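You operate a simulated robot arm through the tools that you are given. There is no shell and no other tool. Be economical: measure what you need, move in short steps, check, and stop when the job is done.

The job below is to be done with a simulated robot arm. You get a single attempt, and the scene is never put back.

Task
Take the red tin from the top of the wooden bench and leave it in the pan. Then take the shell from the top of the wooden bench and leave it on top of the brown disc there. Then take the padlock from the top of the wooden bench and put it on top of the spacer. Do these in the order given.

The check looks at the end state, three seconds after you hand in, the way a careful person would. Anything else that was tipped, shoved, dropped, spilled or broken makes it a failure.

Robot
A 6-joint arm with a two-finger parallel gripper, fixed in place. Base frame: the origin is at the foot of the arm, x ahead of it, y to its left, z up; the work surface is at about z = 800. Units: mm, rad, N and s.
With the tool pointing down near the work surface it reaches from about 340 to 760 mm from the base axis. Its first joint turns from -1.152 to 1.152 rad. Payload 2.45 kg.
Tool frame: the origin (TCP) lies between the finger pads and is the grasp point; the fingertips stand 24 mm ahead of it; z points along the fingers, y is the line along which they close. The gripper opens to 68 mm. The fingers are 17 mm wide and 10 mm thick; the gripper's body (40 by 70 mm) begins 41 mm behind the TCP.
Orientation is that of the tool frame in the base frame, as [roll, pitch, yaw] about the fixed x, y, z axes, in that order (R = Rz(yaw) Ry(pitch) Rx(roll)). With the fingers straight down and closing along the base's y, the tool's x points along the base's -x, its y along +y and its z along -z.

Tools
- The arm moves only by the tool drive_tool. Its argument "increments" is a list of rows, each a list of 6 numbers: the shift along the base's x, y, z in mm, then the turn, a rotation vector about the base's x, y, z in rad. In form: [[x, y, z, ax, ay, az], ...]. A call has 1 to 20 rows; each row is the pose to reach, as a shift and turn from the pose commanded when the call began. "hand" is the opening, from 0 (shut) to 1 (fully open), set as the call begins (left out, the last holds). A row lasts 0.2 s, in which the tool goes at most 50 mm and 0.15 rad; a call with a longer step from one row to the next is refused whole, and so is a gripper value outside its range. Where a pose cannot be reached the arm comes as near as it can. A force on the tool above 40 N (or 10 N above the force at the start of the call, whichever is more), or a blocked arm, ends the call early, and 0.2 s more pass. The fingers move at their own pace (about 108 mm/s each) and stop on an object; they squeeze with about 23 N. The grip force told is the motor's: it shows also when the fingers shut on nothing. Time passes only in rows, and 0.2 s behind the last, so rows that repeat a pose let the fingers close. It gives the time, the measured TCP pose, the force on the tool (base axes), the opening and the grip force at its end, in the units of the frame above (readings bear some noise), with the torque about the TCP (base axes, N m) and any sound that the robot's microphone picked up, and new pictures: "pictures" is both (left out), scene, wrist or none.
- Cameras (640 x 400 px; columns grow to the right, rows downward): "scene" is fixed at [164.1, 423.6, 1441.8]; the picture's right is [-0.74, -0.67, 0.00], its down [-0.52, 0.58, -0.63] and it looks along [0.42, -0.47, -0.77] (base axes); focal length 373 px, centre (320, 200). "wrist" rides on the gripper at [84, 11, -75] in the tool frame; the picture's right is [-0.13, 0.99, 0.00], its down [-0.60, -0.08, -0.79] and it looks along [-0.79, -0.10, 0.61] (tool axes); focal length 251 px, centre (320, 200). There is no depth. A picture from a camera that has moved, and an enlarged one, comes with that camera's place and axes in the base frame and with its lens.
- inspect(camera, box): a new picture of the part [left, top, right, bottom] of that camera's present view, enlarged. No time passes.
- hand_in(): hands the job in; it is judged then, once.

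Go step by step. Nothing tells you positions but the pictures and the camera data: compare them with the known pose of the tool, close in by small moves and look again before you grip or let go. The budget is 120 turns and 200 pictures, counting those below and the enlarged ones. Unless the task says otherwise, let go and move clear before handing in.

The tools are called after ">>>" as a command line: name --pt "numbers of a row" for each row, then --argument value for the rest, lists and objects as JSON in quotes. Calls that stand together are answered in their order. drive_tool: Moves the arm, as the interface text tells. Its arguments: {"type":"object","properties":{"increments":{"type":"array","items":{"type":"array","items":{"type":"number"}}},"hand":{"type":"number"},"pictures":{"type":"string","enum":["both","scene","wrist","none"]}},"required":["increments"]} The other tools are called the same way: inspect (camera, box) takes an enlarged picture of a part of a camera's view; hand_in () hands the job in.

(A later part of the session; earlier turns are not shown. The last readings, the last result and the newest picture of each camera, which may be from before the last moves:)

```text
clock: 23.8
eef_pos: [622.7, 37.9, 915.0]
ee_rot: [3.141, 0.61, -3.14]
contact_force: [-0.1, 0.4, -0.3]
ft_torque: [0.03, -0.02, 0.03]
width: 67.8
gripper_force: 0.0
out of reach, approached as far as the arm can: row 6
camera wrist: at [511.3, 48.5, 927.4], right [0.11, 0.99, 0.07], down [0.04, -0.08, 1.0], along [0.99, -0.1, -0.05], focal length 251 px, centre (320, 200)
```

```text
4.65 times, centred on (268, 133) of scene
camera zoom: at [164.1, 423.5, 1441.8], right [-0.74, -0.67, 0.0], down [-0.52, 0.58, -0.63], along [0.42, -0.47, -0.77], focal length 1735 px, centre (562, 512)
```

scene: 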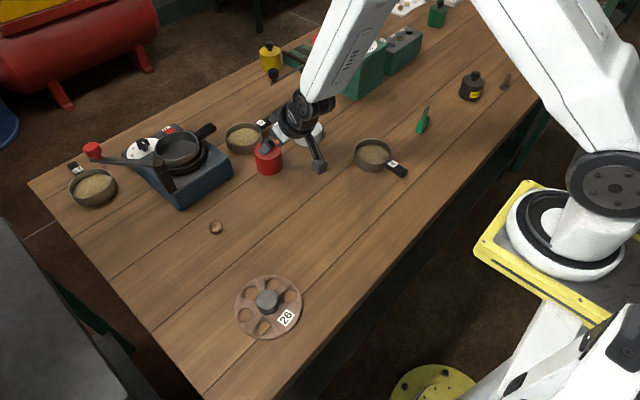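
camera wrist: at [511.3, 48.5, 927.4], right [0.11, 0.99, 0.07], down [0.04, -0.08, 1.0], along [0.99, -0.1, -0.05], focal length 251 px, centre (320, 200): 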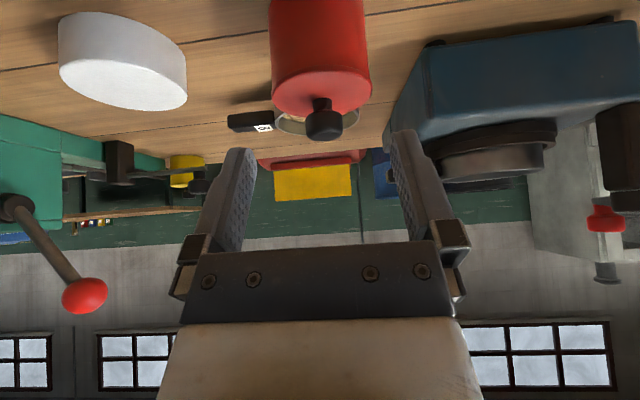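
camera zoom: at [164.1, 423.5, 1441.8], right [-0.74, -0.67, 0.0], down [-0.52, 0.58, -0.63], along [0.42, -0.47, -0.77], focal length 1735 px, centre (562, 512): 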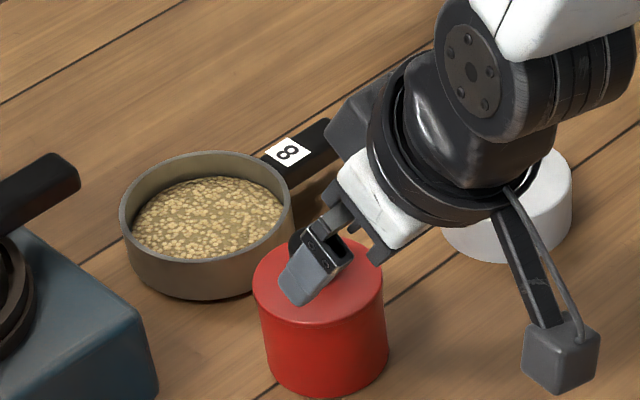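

I have a good side view of the tin now. I zoom in to centre the fingers on it.

>>> inspect --camera "wrist" --box '[220, 0, 420, 150]'

```text
2.67 times, centred on (320, 75) of wrist
camera zoom: at [511.3, 48.5, 927.4], right [0.11, 0.99, 0.07], down [0.04, -0.08, 1.0], along [0.99, -0.1, -0.05], focal length 670 px, centre (320, 533)
```

zoom: 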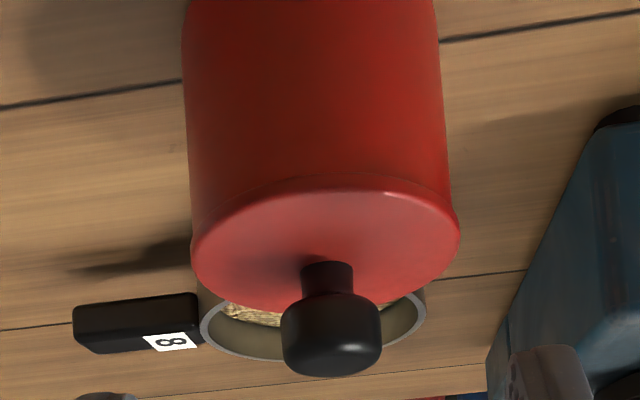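

The tin is centred to within about 0.5 mm. I tilt to 45° at a stand-off point along the approach line and look once more.

>>> drive_tool --pt "-5 0.5 -8 0 -0.09 0" --pt "-10 0.5 -24 0 -0.175 0" --pt "-10 0.5 -24 0 -0.175 0"

>>> inspect --camera "wrist" --box '[200, 60, 440, 240]'

>>> inspect --camera "scene" --box '[220, 110, 340, 200]'

```text
clock: 24.6
eef_pos: [614.3, 38.5, 890.9]
ee_rot: [3.138, 0.784, 3.14]
contact_force: [0.6, -0.1, -0.2]
ft_torque: [0.01, -0.03, 0.01]
width: 67.8
gripper_force: 0.1
camera wrist: at [500.5, 48.7, 884.8], right [0.09, 0.99, 0.09], down [-0.13, -0.08, 0.99], along [0.99, -0.1, 0.12], focal length 251 px, centre (320, 200)
```

scene: 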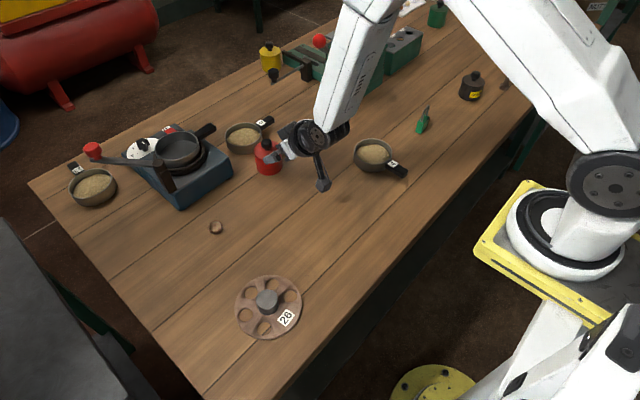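
wrist: 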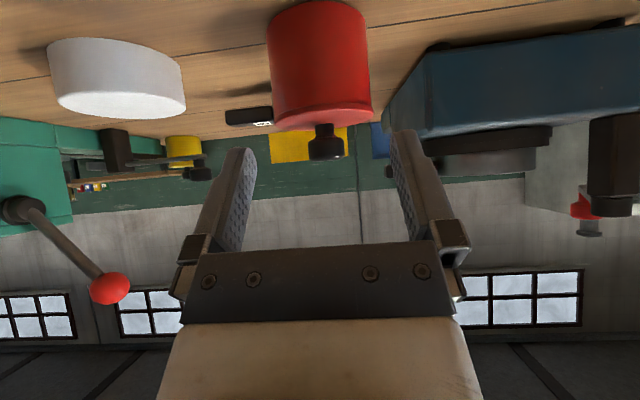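

```text
2.22 times, centred on (320, 150) of wrist
camera zoom: at [500.5, 48.7, 884.8], right [0.09, 0.99, 0.09], down [-0.13, -0.08, 0.99], along [0.99, -0.1, 0.12], focal length 559 px, centre (320, 311)
```

zoom: 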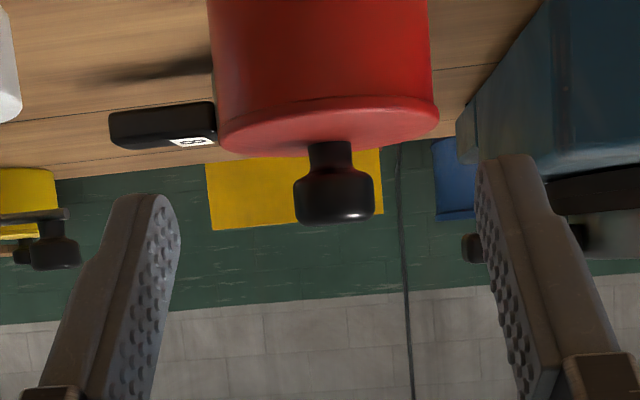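

```text
4.44 times, centred on (280, 155) of scene
camera zoom: at [164.1, 423.6, 1441.8], right [-0.74, -0.67, 0.0], down [-0.52, 0.58, -0.63], along [0.42, -0.47, -0.77], focal length 1658 px, centre (498, 400)
```

zoom: 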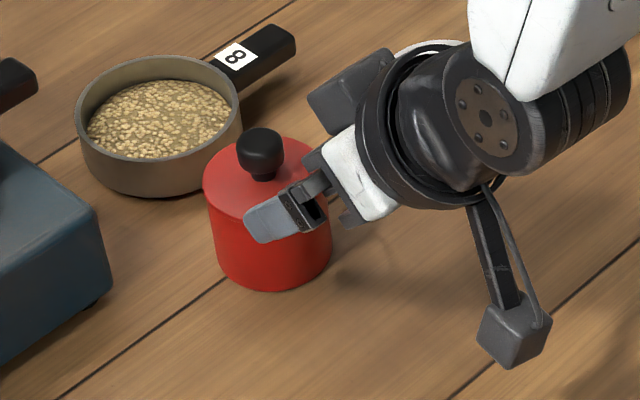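

Alignment is good. I slide in along the 45° line with the fingers straddling the body below the lid.

>>> drive_tool --pt "12 0.4 -15 0 0 0" --pt "24 0.4 -27 0 0 0" --pt "36 0.4 -39 0 0 0" --pt "49 0.4 -52 0 0 0" --pt "49 0.4 -52 0 0 0"

>>> inspect --camera "wrist" --box '[200, 60, 440, 240]'

>>> inspect --camera "scene" --box '[220, 110, 340, 200]'

```text
clock: 25.8
eef_pos: [662.3, 39.4, 840.7]
ee_rot: [3.141, 0.784, 3.14]
contact_force: [0.4, -0.2, -0.1]
ft_torque: [0.02, 0.01, 0.0]
width: 68.0
gripper_force: 0.1
camera wrist: at [550.5, 49.3, 833.5], right [0.09, 0.99, 0.09], down [-0.13, -0.08, 0.99], along [0.99, -0.1, 0.12], focal length 251 px, centre (320, 200)
```

scene: 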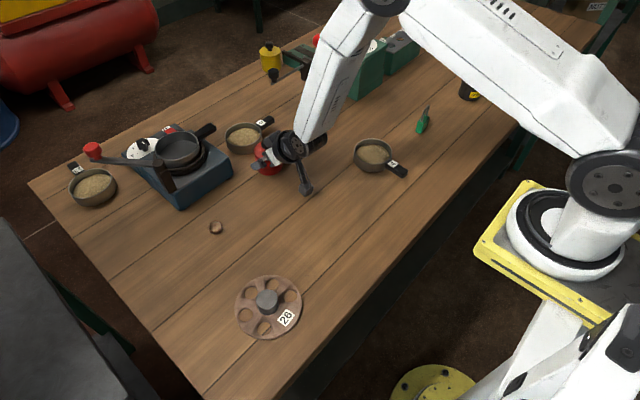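
wrist: 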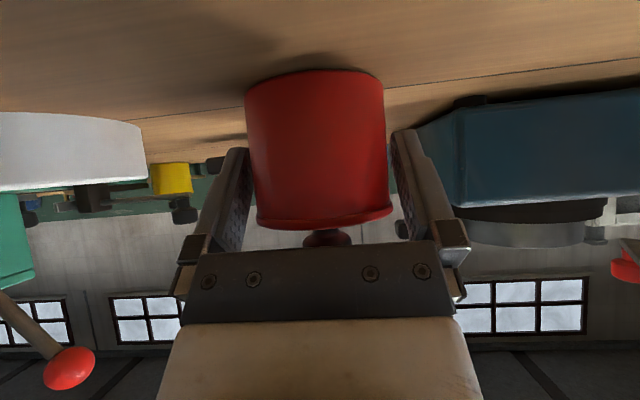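

```text
2.22 times, centred on (320, 150) of wrist
camera zoom: at [550.5, 49.3, 833.5], right [0.09, 0.99, 0.09], down [-0.13, -0.08, 0.99], along [0.99, -0.1, 0.12], focal length 559 px, centre (320, 311)
```

zoom: 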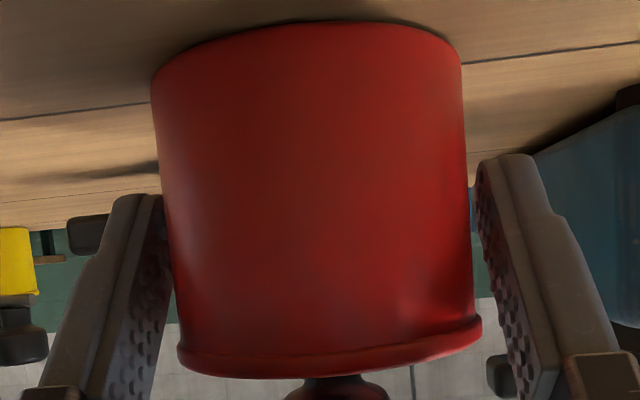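

```text
4.44 times, centred on (280, 155) of scene
camera zoom: at [164.1, 423.6, 1441.8], right [-0.74, -0.67, 0.0], down [-0.52, 0.58, -0.63], along [0.42, -0.47, -0.77], focal length 1658 px, centre (498, 400)
```

zoom: 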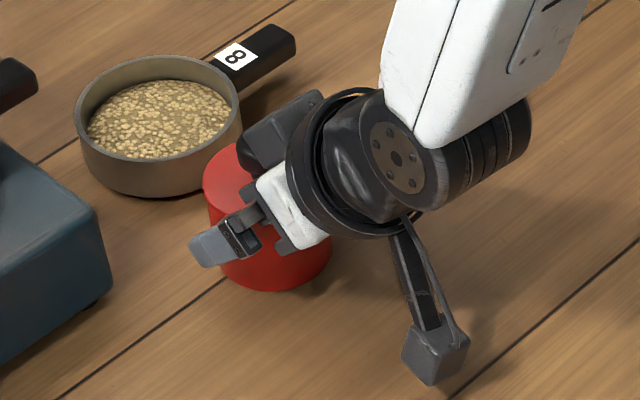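

The body sits between the pads with the lid above them. I close.

>>> drive_tool --pt "0 0 0 0 0 0" --pt "0 0 0 0 0 0" --hand 0 --pictures "wrist"

>>> inspect --camera "wrist" --box '[200, 60, 440, 240]'

```text
clock: 26.4
eef_pos: [664.0, 38.3, 839.4]
ee_rot: [3.141, 0.783, 3.141]
contact_force: [0.5, 0.8, 0.0]
ft_torque: [0.0, 0.01, 0.01]
width: 59.7
gripper_force: 23.4
heard: snap
camera wrist: at [550.2, 49.4, 833.6], right [0.09, 0.99, 0.09], down [-0.13, -0.08, 0.99], along [0.99, -0.1, 0.12], focal length 251 px, centre (320, 200)
```

wrist: 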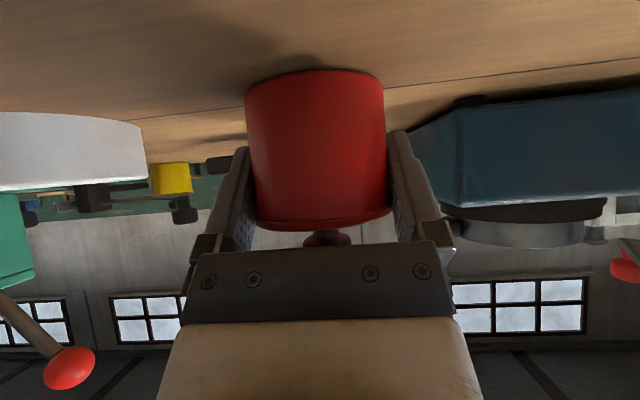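

```text
2.22 times, centred on (320, 150) of wrist
camera zoom: at [550.2, 49.4, 833.6], right [0.09, 0.99, 0.09], down [-0.13, -0.08, 0.99], along [0.99, -0.1, 0.12], focal length 559 px, centre (320, 311)
```

zoom: 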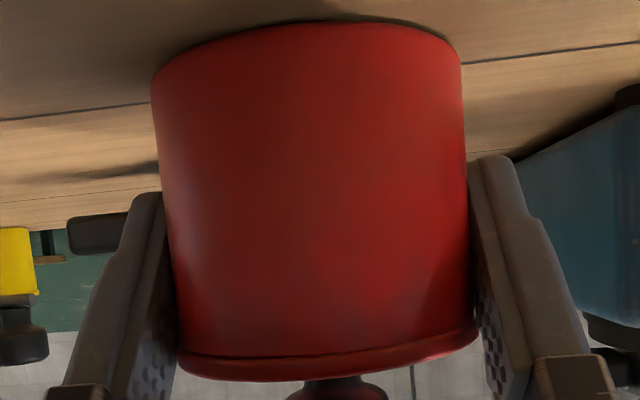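

Gripped at 59.7 mm; there was a snap, possibly the lid shifting slightly. I lift slowly and check the lid.

>>> drive_tool --pt "0 0 4 0 0 0" --pt "0 0 12 0 0 0" --pt "0 0 25 0 0 0" --pt "0 0 40 0 0 0" --pt "0 0 40 0 0 0"

>>> inspect --camera "wrist" --box '[200, 60, 440, 240]'

>>> inspect --camera "scene" --box '[220, 100, 340, 190]'

```text
clock: 27.6
eef_pos: [663.7, 38.7, 879.9]
ee_rot: [3.14, 0.784, 3.14]
contact_force: [-0.1, 1.1, 0.4]
ft_torque: [0.03, 0.0, -0.02]
width: 58.3
gripper_force: 22.7
camera wrist: at [550.4, 50.1, 873.0], right [0.09, 0.99, 0.09], down [-0.13, -0.08, 0.99], along [0.99, -0.1, 0.12], focal length 251 px, centre (320, 200)
```

scene: 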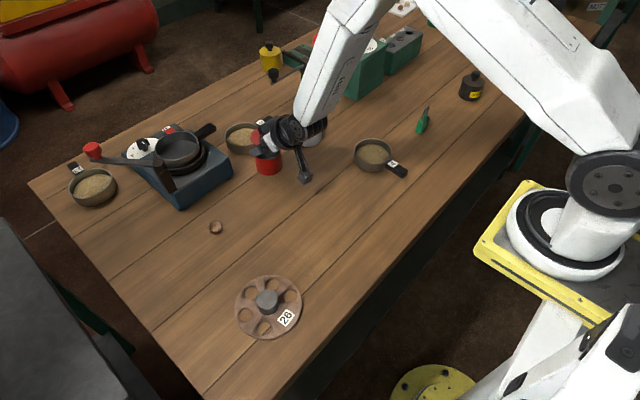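
wrist: 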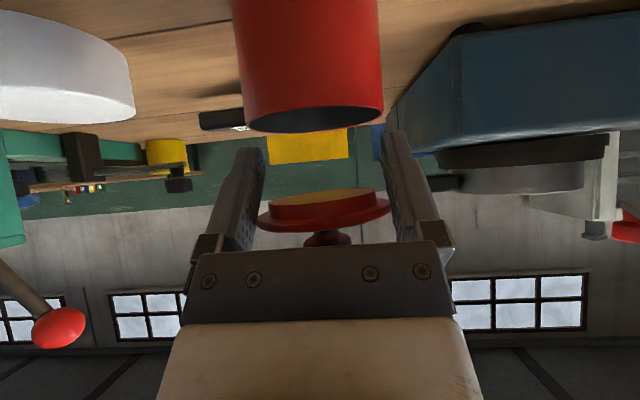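

```text
2.22 times, centred on (320, 150) of wrist
camera zoom: at [550.4, 50.1, 873.0], right [0.09, 0.99, 0.09], down [-0.13, -0.08, 0.99], along [0.99, -0.1, 0.12], focal length 559 px, centre (320, 311)
```

zoom: 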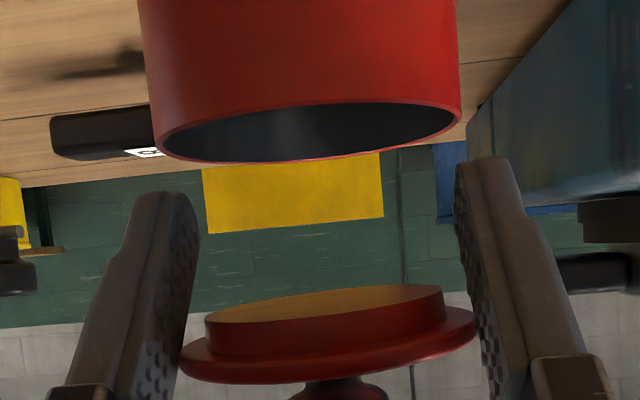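

```text
4.44 times, centred on (280, 145) of scene
camera zoom: at [164.1, 423.6, 1441.8], right [-0.74, -0.67, 0.0], down [-0.52, 0.58, -0.63], along [0.42, -0.47, -0.77], focal length 1658 px, centre (498, 444)
```

zoom: 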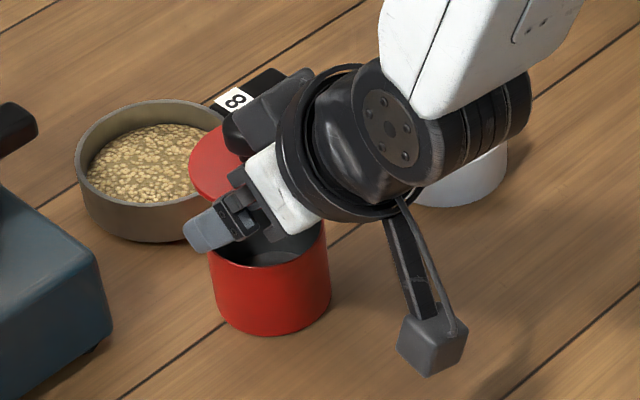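

The fingers pinched the lid's flange again and lifted only the lid. I set it back on the tin by reversing the lift, then I'll carry the tin and lid separately (tin first, lid snapped on afterwards).

>>> drive_tool --pt "0 0 -15 0 0 0" --pt "0 0 -28 0 0 0" --pt "0 0 -34 0 0 0" --pt "0 0 -37 0 0 0" --pt "0 0 -37 0 0 0" --pictures "none"

>>> inspect --camera "wrist" --box '[200, 60, 440, 240]'

```text
clock: 28.8
eef_pos: [664.8, 39.0, 842.8]
ee_rot: [3.139, 0.785, 3.139]
contact_force: [-2.3, -2.6, 9.8]
ft_torque: [-0.12, -0.26, -0.07]
width: 58.1
gripper_force: 23.2
```

```text
2.22 times, centred on (320, 150) of wrist
camera zoom: at [551.4, 49.8, 836.7], right [0.09, 0.99, 0.09], down [-0.14, -0.08, 0.99], along [0.99, -0.1, 0.13], focal length 559 px, centre (320, 311)
```

zoom: 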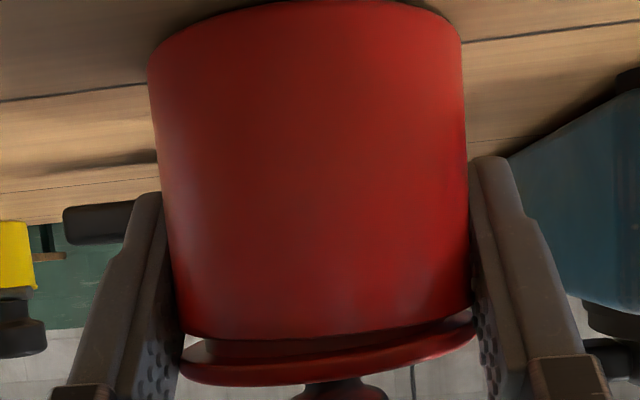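

The lid is resting on the rim, so I open to let it settle and snap.

>>> drive_tool --pt "0 0 0 0 0 0" --pt "0 0 0 0 0 0" --pt "0 0 0 0 0 0" --hand 1 --pictures "none"

>>> inspect --camera "wrist" --box '[200, 60, 440, 240]'

```text
clock: 29.6
eef_pos: [663.3, 39.4, 843.1]
ee_rot: [3.138, 0.784, 3.139]
contact_force: [0.7, -0.3, -1.1]
ft_torque: [0.0, -0.01, 0.01]
width: 67.8
gripper_force: 0.0
```

```text
2.22 times, centred on (320, 150) of wrist
camera zoom: at [550.3, 50.0, 835.8], right [0.09, 0.99, 0.09], down [-0.13, -0.08, 0.99], along [0.99, -0.1, 0.12], focal length 559 px, centre (320, 311)
```

zoom: 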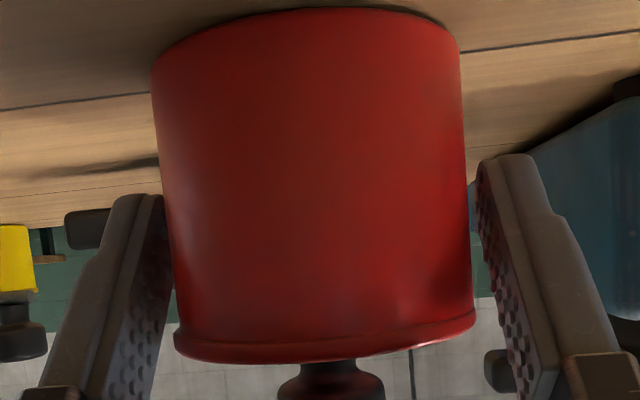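

The lid looks seated. I back out along the line and rise to a stand-off above the knob at the same tilt.

>>> drive_tool --pt "-22 0 22 0 0 0" --pt "-45 0 45 0 0 0" --pt "-45 0 80 0 0 0" --pt "-45 0 80 0 0 0"

>>> inspect --camera "wrist" --box '[200, 30, 440, 210]'

>>> inspect --camera "scene" --box '[220, 100, 340, 190]'

```text
clock: 30.6
eef_pos: [616.5, 39.4, 921.5]
ee_rot: [3.139, 0.782, -3.141]
contact_force: [-1.1, -0.3, -0.3]
ft_torque: [0.0, 0.04, 0.03]
width: 68.0
gripper_force: 0.0
camera wrist: at [504.7, 50.0, 915.6], right [0.09, 0.99, 0.09], down [-0.13, -0.08, 0.99], along [0.99, -0.1, 0.12], focal length 251 px, centre (320, 200)
```

scene: 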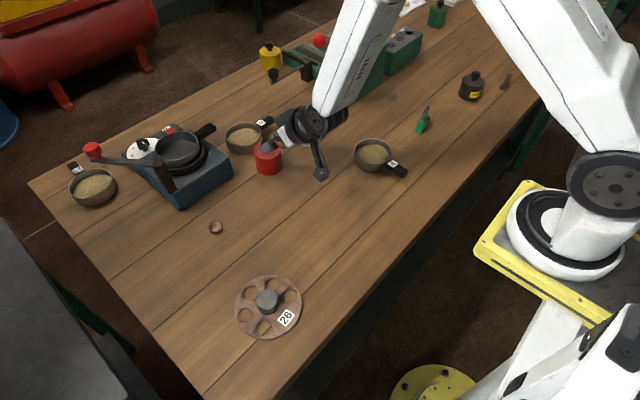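
wrist: 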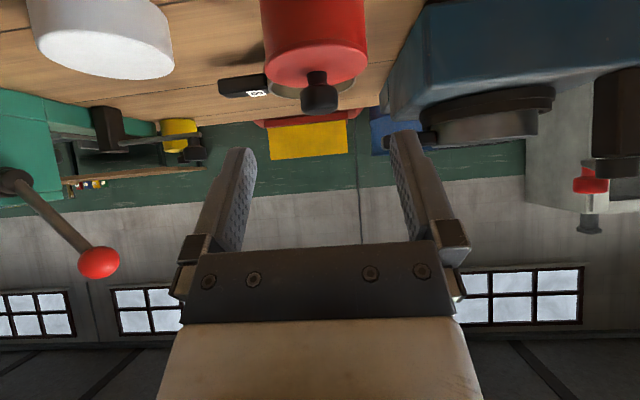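

```text
2.22 times, centred on (320, 120) of wrist
camera zoom: at [504.7, 50.0, 915.6], right [0.09, 0.99, 0.09], down [-0.13, -0.08, 0.99], along [0.99, -0.1, 0.12], focal length 559 px, centre (320, 378)
```

zoom: 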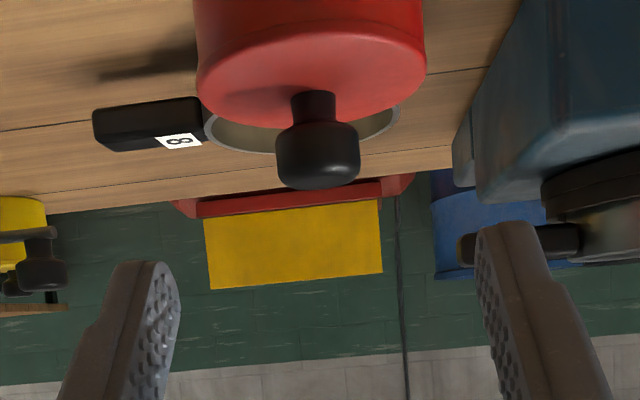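

```text
4.44 times, centred on (280, 145) of scene
camera zoom: at [164.1, 423.5, 1441.8], right [-0.74, -0.67, 0.0], down [-0.52, 0.58, -0.63], along [0.42, -0.47, -0.77], focal length 1658 px, centre (498, 444)
```

zoom: 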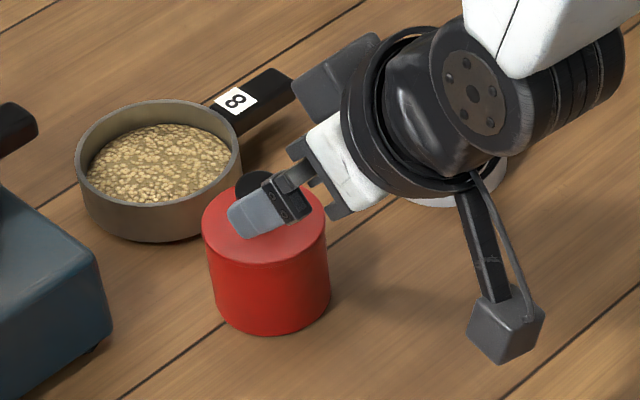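

The knob is near x≈675, y≈38. I slide the open fingers around it, staying above the lid, and close.

>>> drive_tool --pt "16 -1 -12 0 0 0" --pt "32 -1 -26 0 0 0" --pt "46 -1 -39 0 0 0" --pt "46 -1 -39 0 0 0" --pictures "none"

>>> inspect --camera "wrist" --box '[200, 60, 440, 240]'

>>> inspect --camera "scene" --box '[230, 110, 310, 180]'

```text
clock: 31.6
eef_pos: [663.4, 38.6, 883.9]
ee_rot: [3.139, 0.784, 3.141]
contact_force: [0.1, -0.2, 0.4]
ft_torque: [0.01, -0.01, -0.02]
width: 67.8
gripper_force: 0.1
```

```text
2.22 times, centred on (320, 150) of wrist
camera zoom: at [551.2, 49.2, 876.6], right [0.09, 0.99, 0.09], down [-0.13, -0.08, 0.99], along [0.99, -0.1, 0.12], focal length 559 px, centre (320, 311)
```

zoom: 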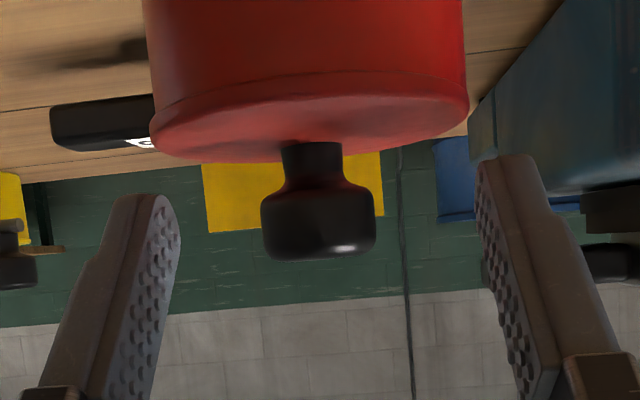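

```text
5.71 times, centred on (270, 145) of scene
camera zoom: at [164.1, 423.6, 1441.8], right [-0.74, -0.67, 0.0], down [-0.52, 0.58, -0.63], along [0.42, -0.47, -0.77], focal length 2132 px, centre (606, 514)
```

zoom: 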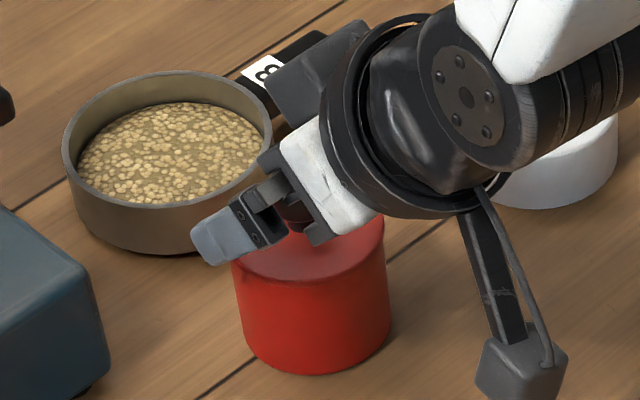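

I shift back 5 mm so that the pads cover the knob's full height, then close.

>>> drive_tool --pt "-5 0 -1 0 0 0" --pictures "none"

>>> drive_tool --pt "0 0 0 0 0 0" --pt "0 0 0 0 0 0" --pt "0 0 0 0 0 0" --hand 0 --pictures "none"

>>> inspect --camera "wrist" --box '[200, 60, 440, 240]'

```text
clock: 32.0
eef_pos: [658.6, 37.8, 881.8]
ee_rot: [3.14, 0.783, 3.14]
contact_force: [0.4, -0.2, 0.2]
ft_torque: [0.0, 0.03, -0.03]
width: 68.1
gripper_force: 0.1
```

```text
clock: 32.8
eef_pos: [659.0, 38.6, 882.1]
ee_rot: [3.138, 0.783, 3.14]
contact_force: [0.5, 0.4, -0.3]
ft_torque: [0.0, 0.0, 0.02]
width: 21.9
gripper_force: 23.1
```

```text
2.22 times, centred on (320, 150) of wrist
camera zoom: at [546.2, 49.3, 875.6], right [0.09, 0.99, 0.09], down [-0.13, -0.08, 0.99], along [0.99, -0.1, 0.12], focal length 559 px, centre (320, 311)
```

zoom: 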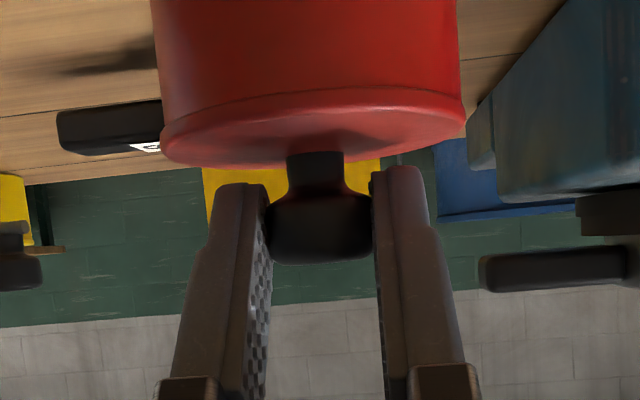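

Knob held. I lift very slowly to see whether the tin comes along or the lid pops.

>>> drive_tool --pt "0 0 1 0 0 0" --pt "0 0 2 0 0 0" --pt "0 0 3 0 0 0" --pt "0 0 5 0 0 0" --pt "0 0 8 0 0 0" --pt "0 0 12 0 0 0" --pt "0 0 20 0 0 0" --pt "0 0 30 0 0 0" --pt "0 0 30 0 0 0" --pictures "wrist"

```text
clock: 34.8
eef_pos: [658.8, 37.3, 912.0]
ee_rot: [3.14, 0.781, 3.14]
contact_force: [0.1, 0.3, -0.4]
ft_torque: [0.02, -0.03, -0.01]
width: 22.2
gripper_force: 22.5
camera wrist: at [546.7, 48.6, 905.4], right [0.09, 0.99, 0.09], down [-0.13, -0.08, 0.99], along [0.99, -0.1, 0.12], focal length 251 px, centre (320, 200)
```

wrist: 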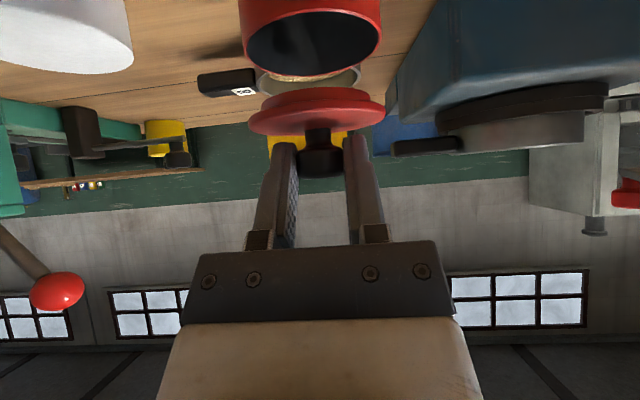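

The lid came away by itself. I take it back toward the base and set it down on clear bench near x≈590.

>>> drive_tool --pt "0 0 10 0 0 0" --pt "-40 0 10 0 0 0" --pt "-85 0 0 0 0 0" --pt "-85 0 -40 0 0 0" --pt "-85 0 -66 0 0 0" --pt "-85 0 -66 0 0 0"

>>> inspect --camera "scene" --box '[230, 130, 350, 220]'

```text
clock: 36.2
eef_pos: [572.7, 37.6, 845.8]
ee_rot: [3.14, 0.783, 3.141]
contact_force: [0.9, 0.7, 0.3]
ft_torque: [0.04, -0.03, -0.02]
width: 21.7
gripper_force: 23.1
camera wrist: at [460.7, 48.6, 839.0], right [0.09, 0.99, 0.09], down [-0.13, -0.08, 0.99], along [0.99, -0.1, 0.12], focal length 251 px, centre (320, 200)
```

scene: 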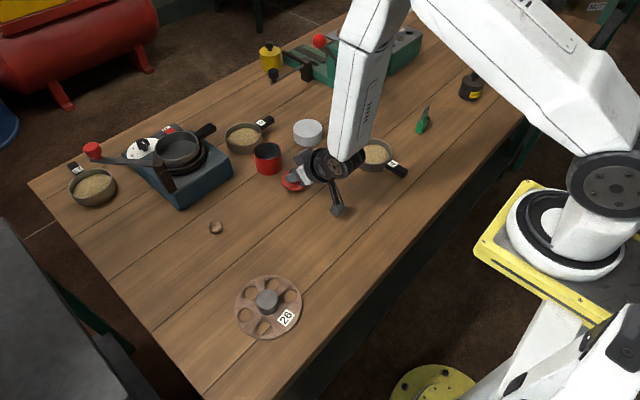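
wrist: 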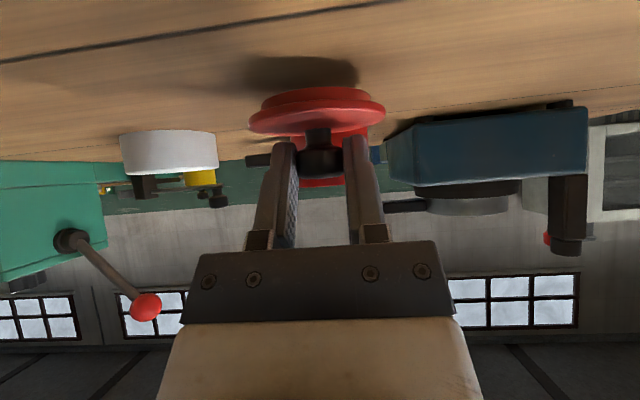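

```text
4.44 times, centred on (290, 175) of scene
camera zoom: at [164.1, 423.6, 1441.8], right [-0.74, -0.67, 0.0], down [-0.52, 0.58, -0.63], along [0.42, -0.47, -0.77], focal length 1658 px, centre (453, 311)
```

zoom: 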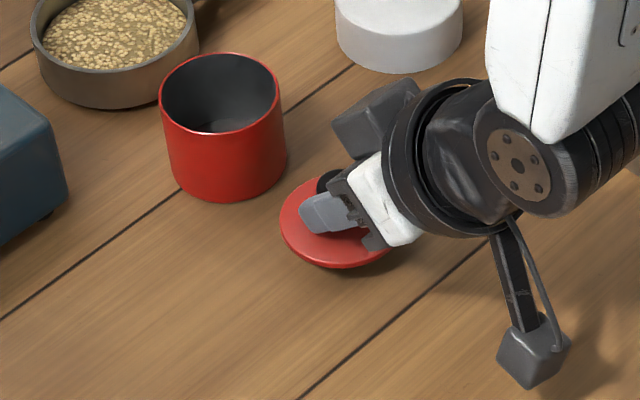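

I lower in millimetre steps until it touches the bench.

>>> drive_tool --pt "0 0 -2 0 0 0" --pt "0 0 -4 0 0 0" --pt "0 0 -5 0 0 0" --pt "0 0 -6 0 0 0" --pictures "wrist"

```text
clock: 37.2
eef_pos: [572.8, 37.8, 840.7]
ee_rot: [3.14, 0.782, 3.14]
contact_force: [-0.3, 0.3, 0.3]
ft_torque: [0.04, 0.01, 0.01]
width: 22.1
gripper_force: 23.1
camera wrist: at [460.7, 49.0, 833.8], right [0.09, 0.99, 0.09], down [-0.13, -0.08, 0.99], along [0.99, -0.1, 0.12], focal length 251 px, centre (320, 200)
```

wrist: 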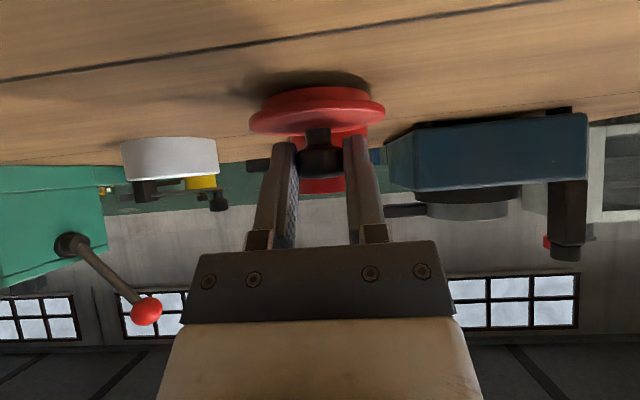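

>>> drive_tool --pt "0 0 -1 0 0 0" --pt "0 0 -2 0 0 0" --pt "0 0 -3 0 0 0" --pt "0 0 -4 0 0 0" --pictures "none"

>>> inspect --camera "wrist" --box '[200, 60, 440, 240]'

```text
clock: 38.2
eef_pos: [573.9, 37.2, 836.1]
ee_rot: [3.14, 0.785, 3.141]
contact_force: [-2.9, 1.1, 6.8]
ft_torque: [-0.07, 0.04, -0.04]
width: 22.1
gripper_force: 23.3
```

```text
2.22 times, centred on (320, 150) of wrist
camera zoom: at [461.3, 48.5, 829.7], right [0.09, 0.99, 0.09], down [-0.13, -0.08, 0.99], along [0.99, -0.1, 0.12], focal length 559 px, centre (320, 311)
```

zoom: 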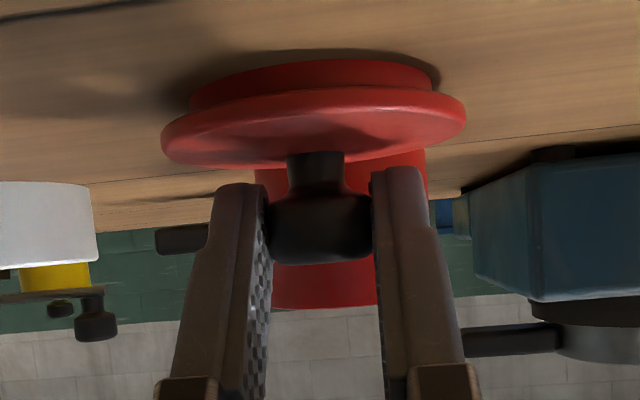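

Touching, but this spot would be under the wrist camera when I fetch the tin. I lift a little and move it 70 mm to the right before releasing.

>>> drive_tool --pt "0 0 10 0 0 0" --pt "0 -35 10 0 0 0" --pt "0 -70 10 0 0 0" --pt "0 -70 3 0 0 0" --pt "0 -70 1 0 0 0" --pt "0 -70 0 0 0 0"

```text
clock: 39.6
eef_pos: [572.5, -31.3, 836.8]
ee_rot: [3.14, 0.783, 3.14]
contact_force: [-1.4, 0.5, 2.8]
ft_torque: [-0.03, -0.01, -0.03]
width: 22.3
gripper_force: 22.9
camera wrist: at [460.2, -20.6, 829.9], right [0.09, 0.99, 0.09], down [-0.13, -0.08, 0.99], along [0.99, -0.1, 0.12], focal length 251 px, centre (320, 200)
```

scene: 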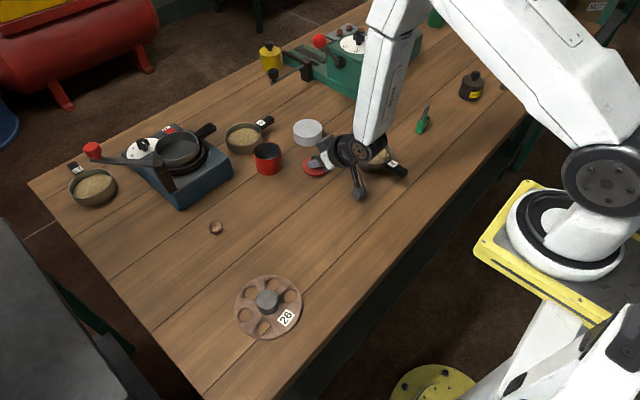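
wrist: 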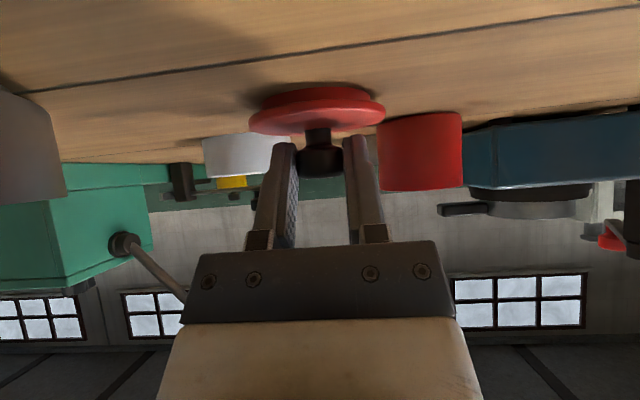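

I release the lid, back out and go to the stand-off for the open tin.

>>> drive_tool --pt "0 0 0 0 0 0" --pt "0 0 0 0 0 0" --pt "-25 0 25 0 0 0" --pt "-40 0 55 0 0 0" --pt "-20 25 80 0 0 0" --pt "10 50 90 0 0 0" --pt "32 70 74 0 0 0" --pt "32 70 74 0 0 0" --hand 1

>>> inspect --camera "wrist" --box '[200, 0, 440, 180]'

>>> inspect --camera "scene" --box '[220, 100, 340, 190]'

```text
clock: 41.4
eef_pos: [604.9, 39.4, 909.7]
ee_rot: [3.139, 0.782, 3.141]
contact_force: [-0.5, -1.2, -0.1]
ft_torque: [0.02, -0.01, 0.01]
width: 67.8
gripper_force: 0.1
camera wrist: at [492.4, 49.4, 903.5], right [0.09, 0.99, 0.09], down [-0.13, -0.08, 0.99], along [0.99, -0.1, 0.12], focal length 251 px, centre (320, 200)
```

scene: 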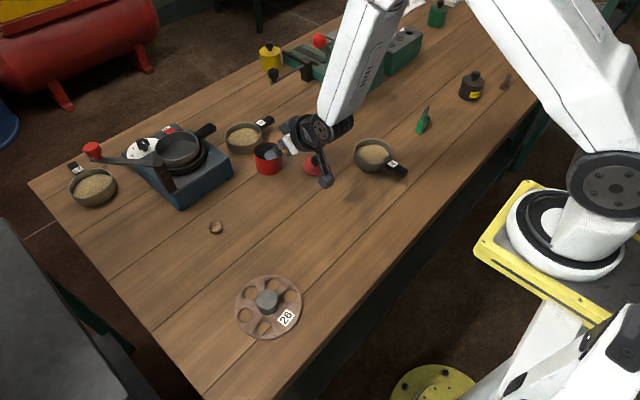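
wrist: 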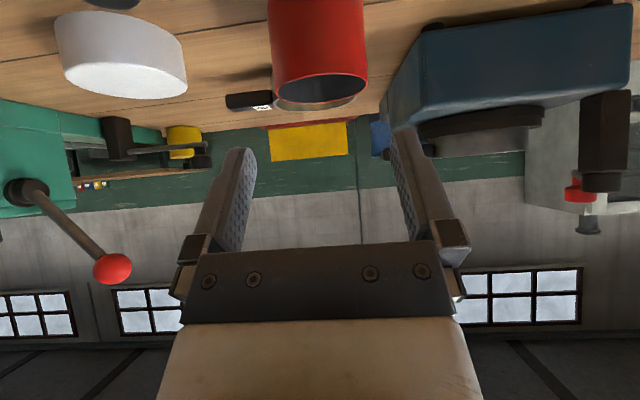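

```text
2.22 times, centred on (320, 90) of wrist
camera zoom: at [492.4, 49.4, 903.5], right [0.09, 0.99, 0.09], down [-0.13, -0.08, 0.99], along [0.99, -0.1, 0.12], focal length 559 px, centre (320, 444)
```

zoom: 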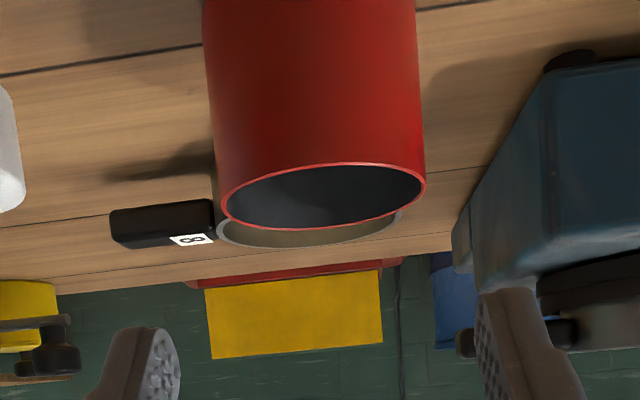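

```text
4.44 times, centred on (280, 145) of scene
camera zoom: at [164.1, 423.6, 1441.8], right [-0.74, -0.67, 0.0], down [-0.52, 0.58, -0.63], along [0.42, -0.47, -0.77], focal length 1658 px, centre (498, 444)
```

zoom: 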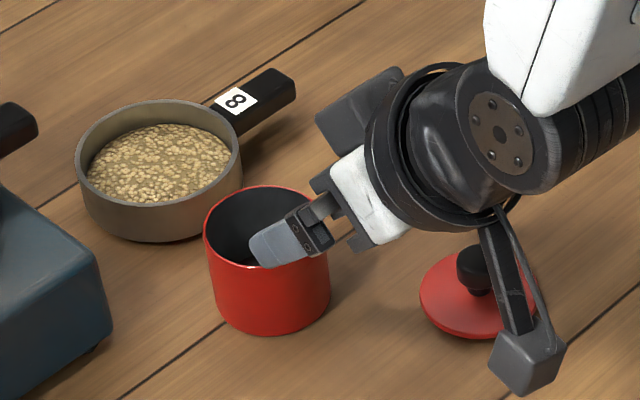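

The tin's centre is about 65 mm ahead of the tool and centred. I slide in along the line to grip the upper body.

>>> drive_tool --pt "5 0.5 -12 0 0 0" --pt "20 0.5 -27 0 0 0" --pt "36 0.5 -43 0 0 0" --pt "55 0.5 -62 0 0 0" --pt "55 0.5 -62 0 0 0" --pictures "none"

>>> inspect --camera "wrist" --box '[200, 60, 440, 240]'

>>> inspect --camera "scene" --box '[230, 110, 310, 180]'

```text
clock: 42.6
eef_pos: [659.4, 37.6, 847.9]
ee_rot: [3.14, 0.783, 3.14]
contact_force: [-0.6, 0.3, -0.1]
ft_torque: [0.01, -0.02, 0.03]
width: 68.3
gripper_force: 0.1
```

```text
2.22 times, centred on (320, 150) of wrist
camera zoom: at [547.1, 48.8, 841.2], right [0.09, 0.99, 0.09], down [-0.13, -0.08, 0.99], along [0.99, -0.1, 0.12], focal length 559 px, centre (320, 311)
```

zoom: 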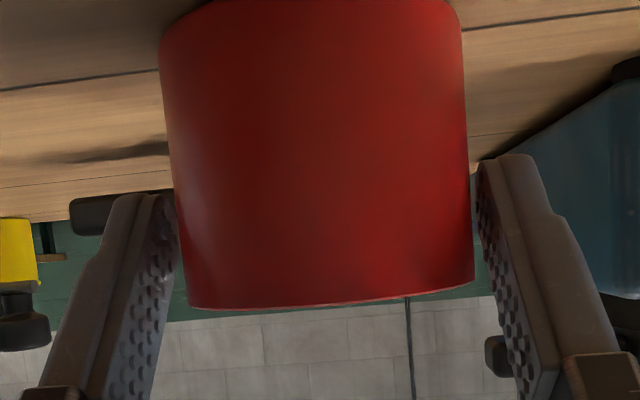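

```text
5.71 times, centred on (270, 145) of scene
camera zoom: at [164.1, 423.5, 1441.8], right [-0.74, -0.67, 0.0], down [-0.52, 0.58, -0.63], along [0.42, -0.47, -0.77], focal length 2132 px, centre (606, 514)
```

zoom: 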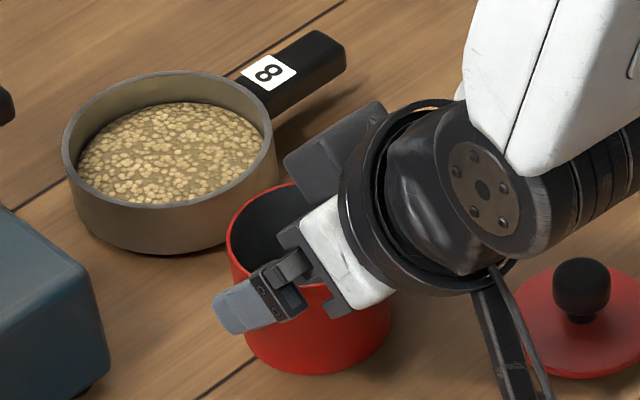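

The pads cover the body's sides. I close.

>>> drive_tool --pt "0 0 0 0 0 0" --pt "0 0 0 0 0 0" --pt "0 0 0 0 0 0" --hand 0 --pictures "none"

>>> drive_tool --pt "0 0 2 0 0 0" --pt "0 0 6 0 0 0" --pt "0 0 14 0 0 0" --pt "0 0 25 0 0 0" --pt "0 0 25 0 0 0"

>>> inspect --camera "wrist" --box '[200, 60, 440, 240]'

```text
clock: 43.4
eef_pos: [659.3, 38.9, 848.4]
ee_rot: [3.139, 0.784, 3.14]
contact_force: [0.6, 0.3, -0.3]
ft_torque: [0.03, -0.02, -0.02]
width: 57.0
gripper_force: 23.0
```

```text
clock: 44.6
eef_pos: [659.2, 37.3, 873.2]
ee_rot: [3.14, 0.784, 3.138]
contact_force: [0.4, -0.1, -2.4]
ft_torque: [-0.01, 0.02, -0.02]
width: 57.5
gripper_force: 23.1
camera wrist: at [546.9, 48.1, 866.6], right [0.09, 0.99, 0.09], down [-0.13, -0.08, 0.99], along [0.99, -0.1, 0.12], focal length 251 px, centre (320, 200)
```

scene: 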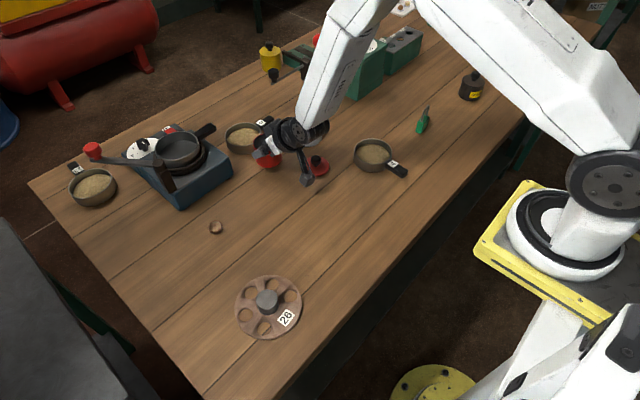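
wrist: 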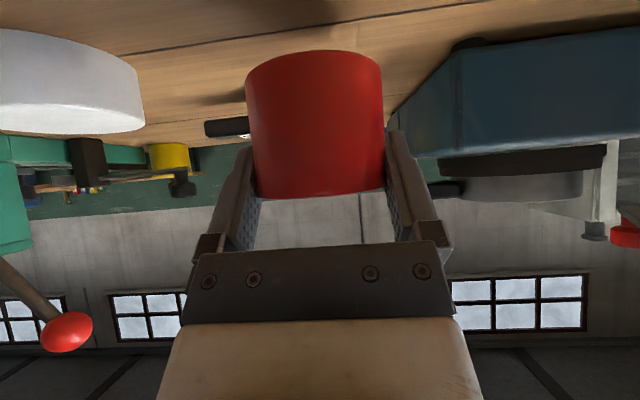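

```text
2.22 times, centred on (320, 150) of wrist
camera zoom: at [546.9, 48.1, 866.6], right [0.09, 0.99, 0.09], down [-0.13, -0.08, 0.99], along [0.99, -0.1, 0.12], focal length 559 px, centre (320, 311)
```

zoom: 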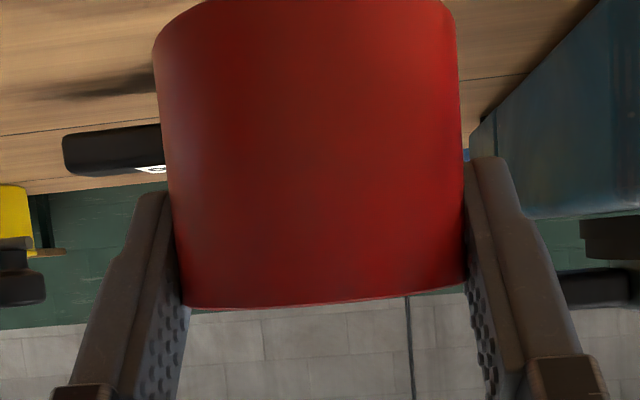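

The tin is up (about 2.4 N). I raise it and carry it towards the pan, stopping short to look.

>>> drive_tool --pt "0 0 35 0 0 0" --pt "0 0 70 0 0 0" --pt "0 0 105 0 0 0" --pt "15 28 112 0 0 0" --pt "32 58 112 0 0 0" --pt "50 88 112 0 0 0" --pt "66 115 112 0 0 0" --pt "66 115 112 0 0 0"

>>> inspect --camera "scene" --box '[110, 80, 250, 185]'

```text
clock: 46.4
eef_pos: [726.7, 153.9, 983.5]
ee_rot: [3.139, 0.784, 3.14]
contact_force: [0.9, 0.6, -1.5]
ft_torque: [0.0, 0.02, 0.03]
width: 57.4
gripper_force: 23.1
camera wrist: at [614.5, 165.1, 976.6], right [0.09, 0.99, 0.09], down [-0.13, -0.08, 0.99], along [0.99, -0.1, 0.12], focal length 251 px, centre (320, 200)
```

scene: 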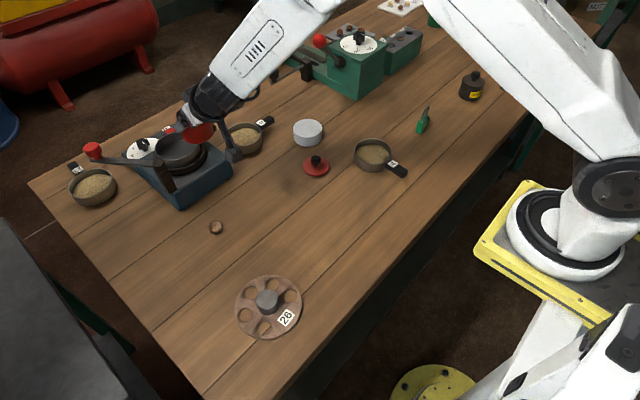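
wrist: 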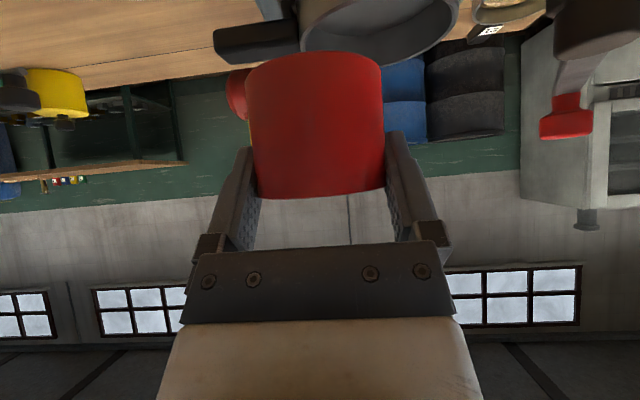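

```text
3.81 times, centred on (180, 132) of scene
camera zoom: at [164.1, 423.6, 1441.8], right [-0.74, -0.67, 0.0], down [-0.52, 0.58, -0.63], along [0.42, -0.47, -0.77], focal length 1421 px, centre (853, 457)
```

zoom: 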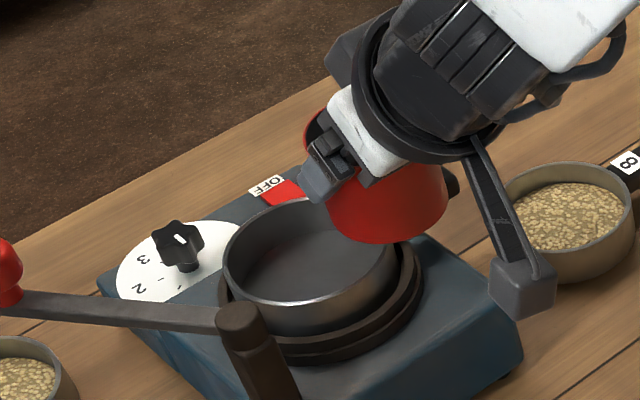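

The pan rim is centred near (773, 192). I move the tin over it, still well above the rim.

>>> drive_tool --pt "18 19 0 0 0 0" --pt "36 38 0 0 0 0" --pt "36 38 -15 0 0 0" --pt "36 38 -15 0 0 0"

>>> inspect --camera "scene" --box '[120, 90, 240, 180]'

>>> inspect --camera "wrist" --box '[200, 0, 440, 180]'

```text
clock: 47.4
eef_pos: [763.6, 192.5, 968.7]
ee_rot: [-3.141, 0.783, -3.142]
contact_force: [0.4, -0.5, -3.8]
ft_torque: [0.0, 0.01, 0.04]
width: 57.3
gripper_force: 23.0
camera wrist: at [651.4, 202.6, 962.8], right [0.09, 0.99, 0.09], down [-0.13, -0.08, 0.99], along [0.99, -0.1, 0.12], focal length 251 px, centre (320, 200)
```

scene: 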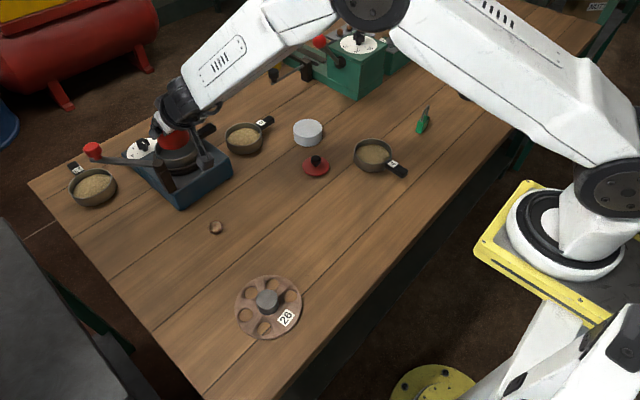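
wrist: 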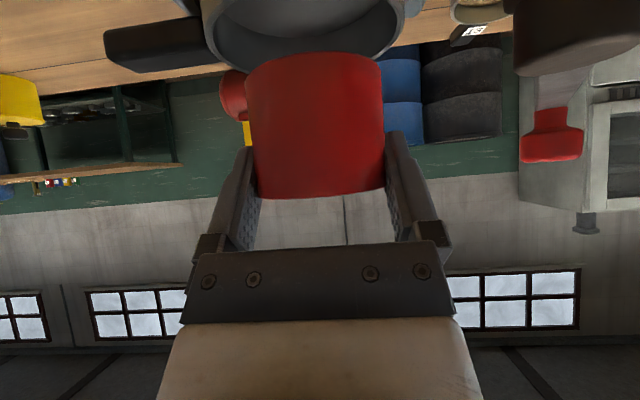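

```text
4.44 times, centred on (180, 135) of scene
camera zoom: at [164.1, 423.6, 1441.8], right [-0.74, -0.67, 0.0], down [-0.52, 0.58, -0.63], along [0.42, -0.47, -0.77], focal length 1658 px, centre (942, 489)
```

zoom: 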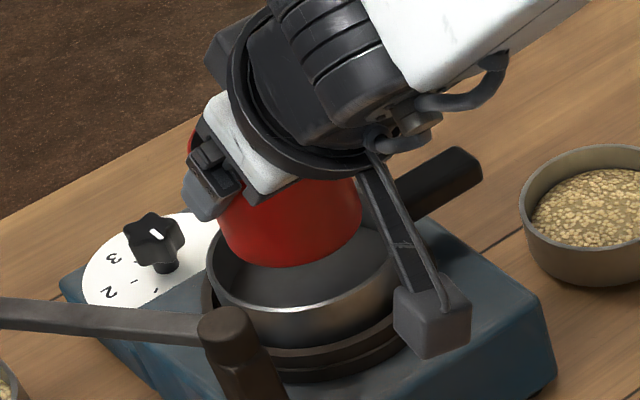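

```text
2.22 times, centred on (320, 90) of wrist
camera zoom: at [651.4, 202.6, 962.8], right [0.09, 0.99, 0.09], down [-0.13, -0.08, 0.99], along [0.99, -0.1, 0.12], focal length 559 px, centre (320, 444)
```

zoom: 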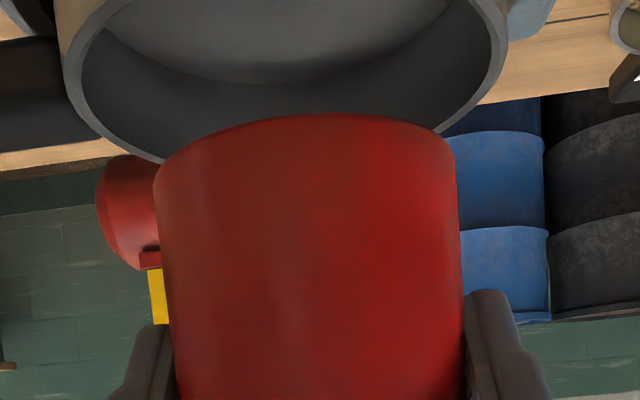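

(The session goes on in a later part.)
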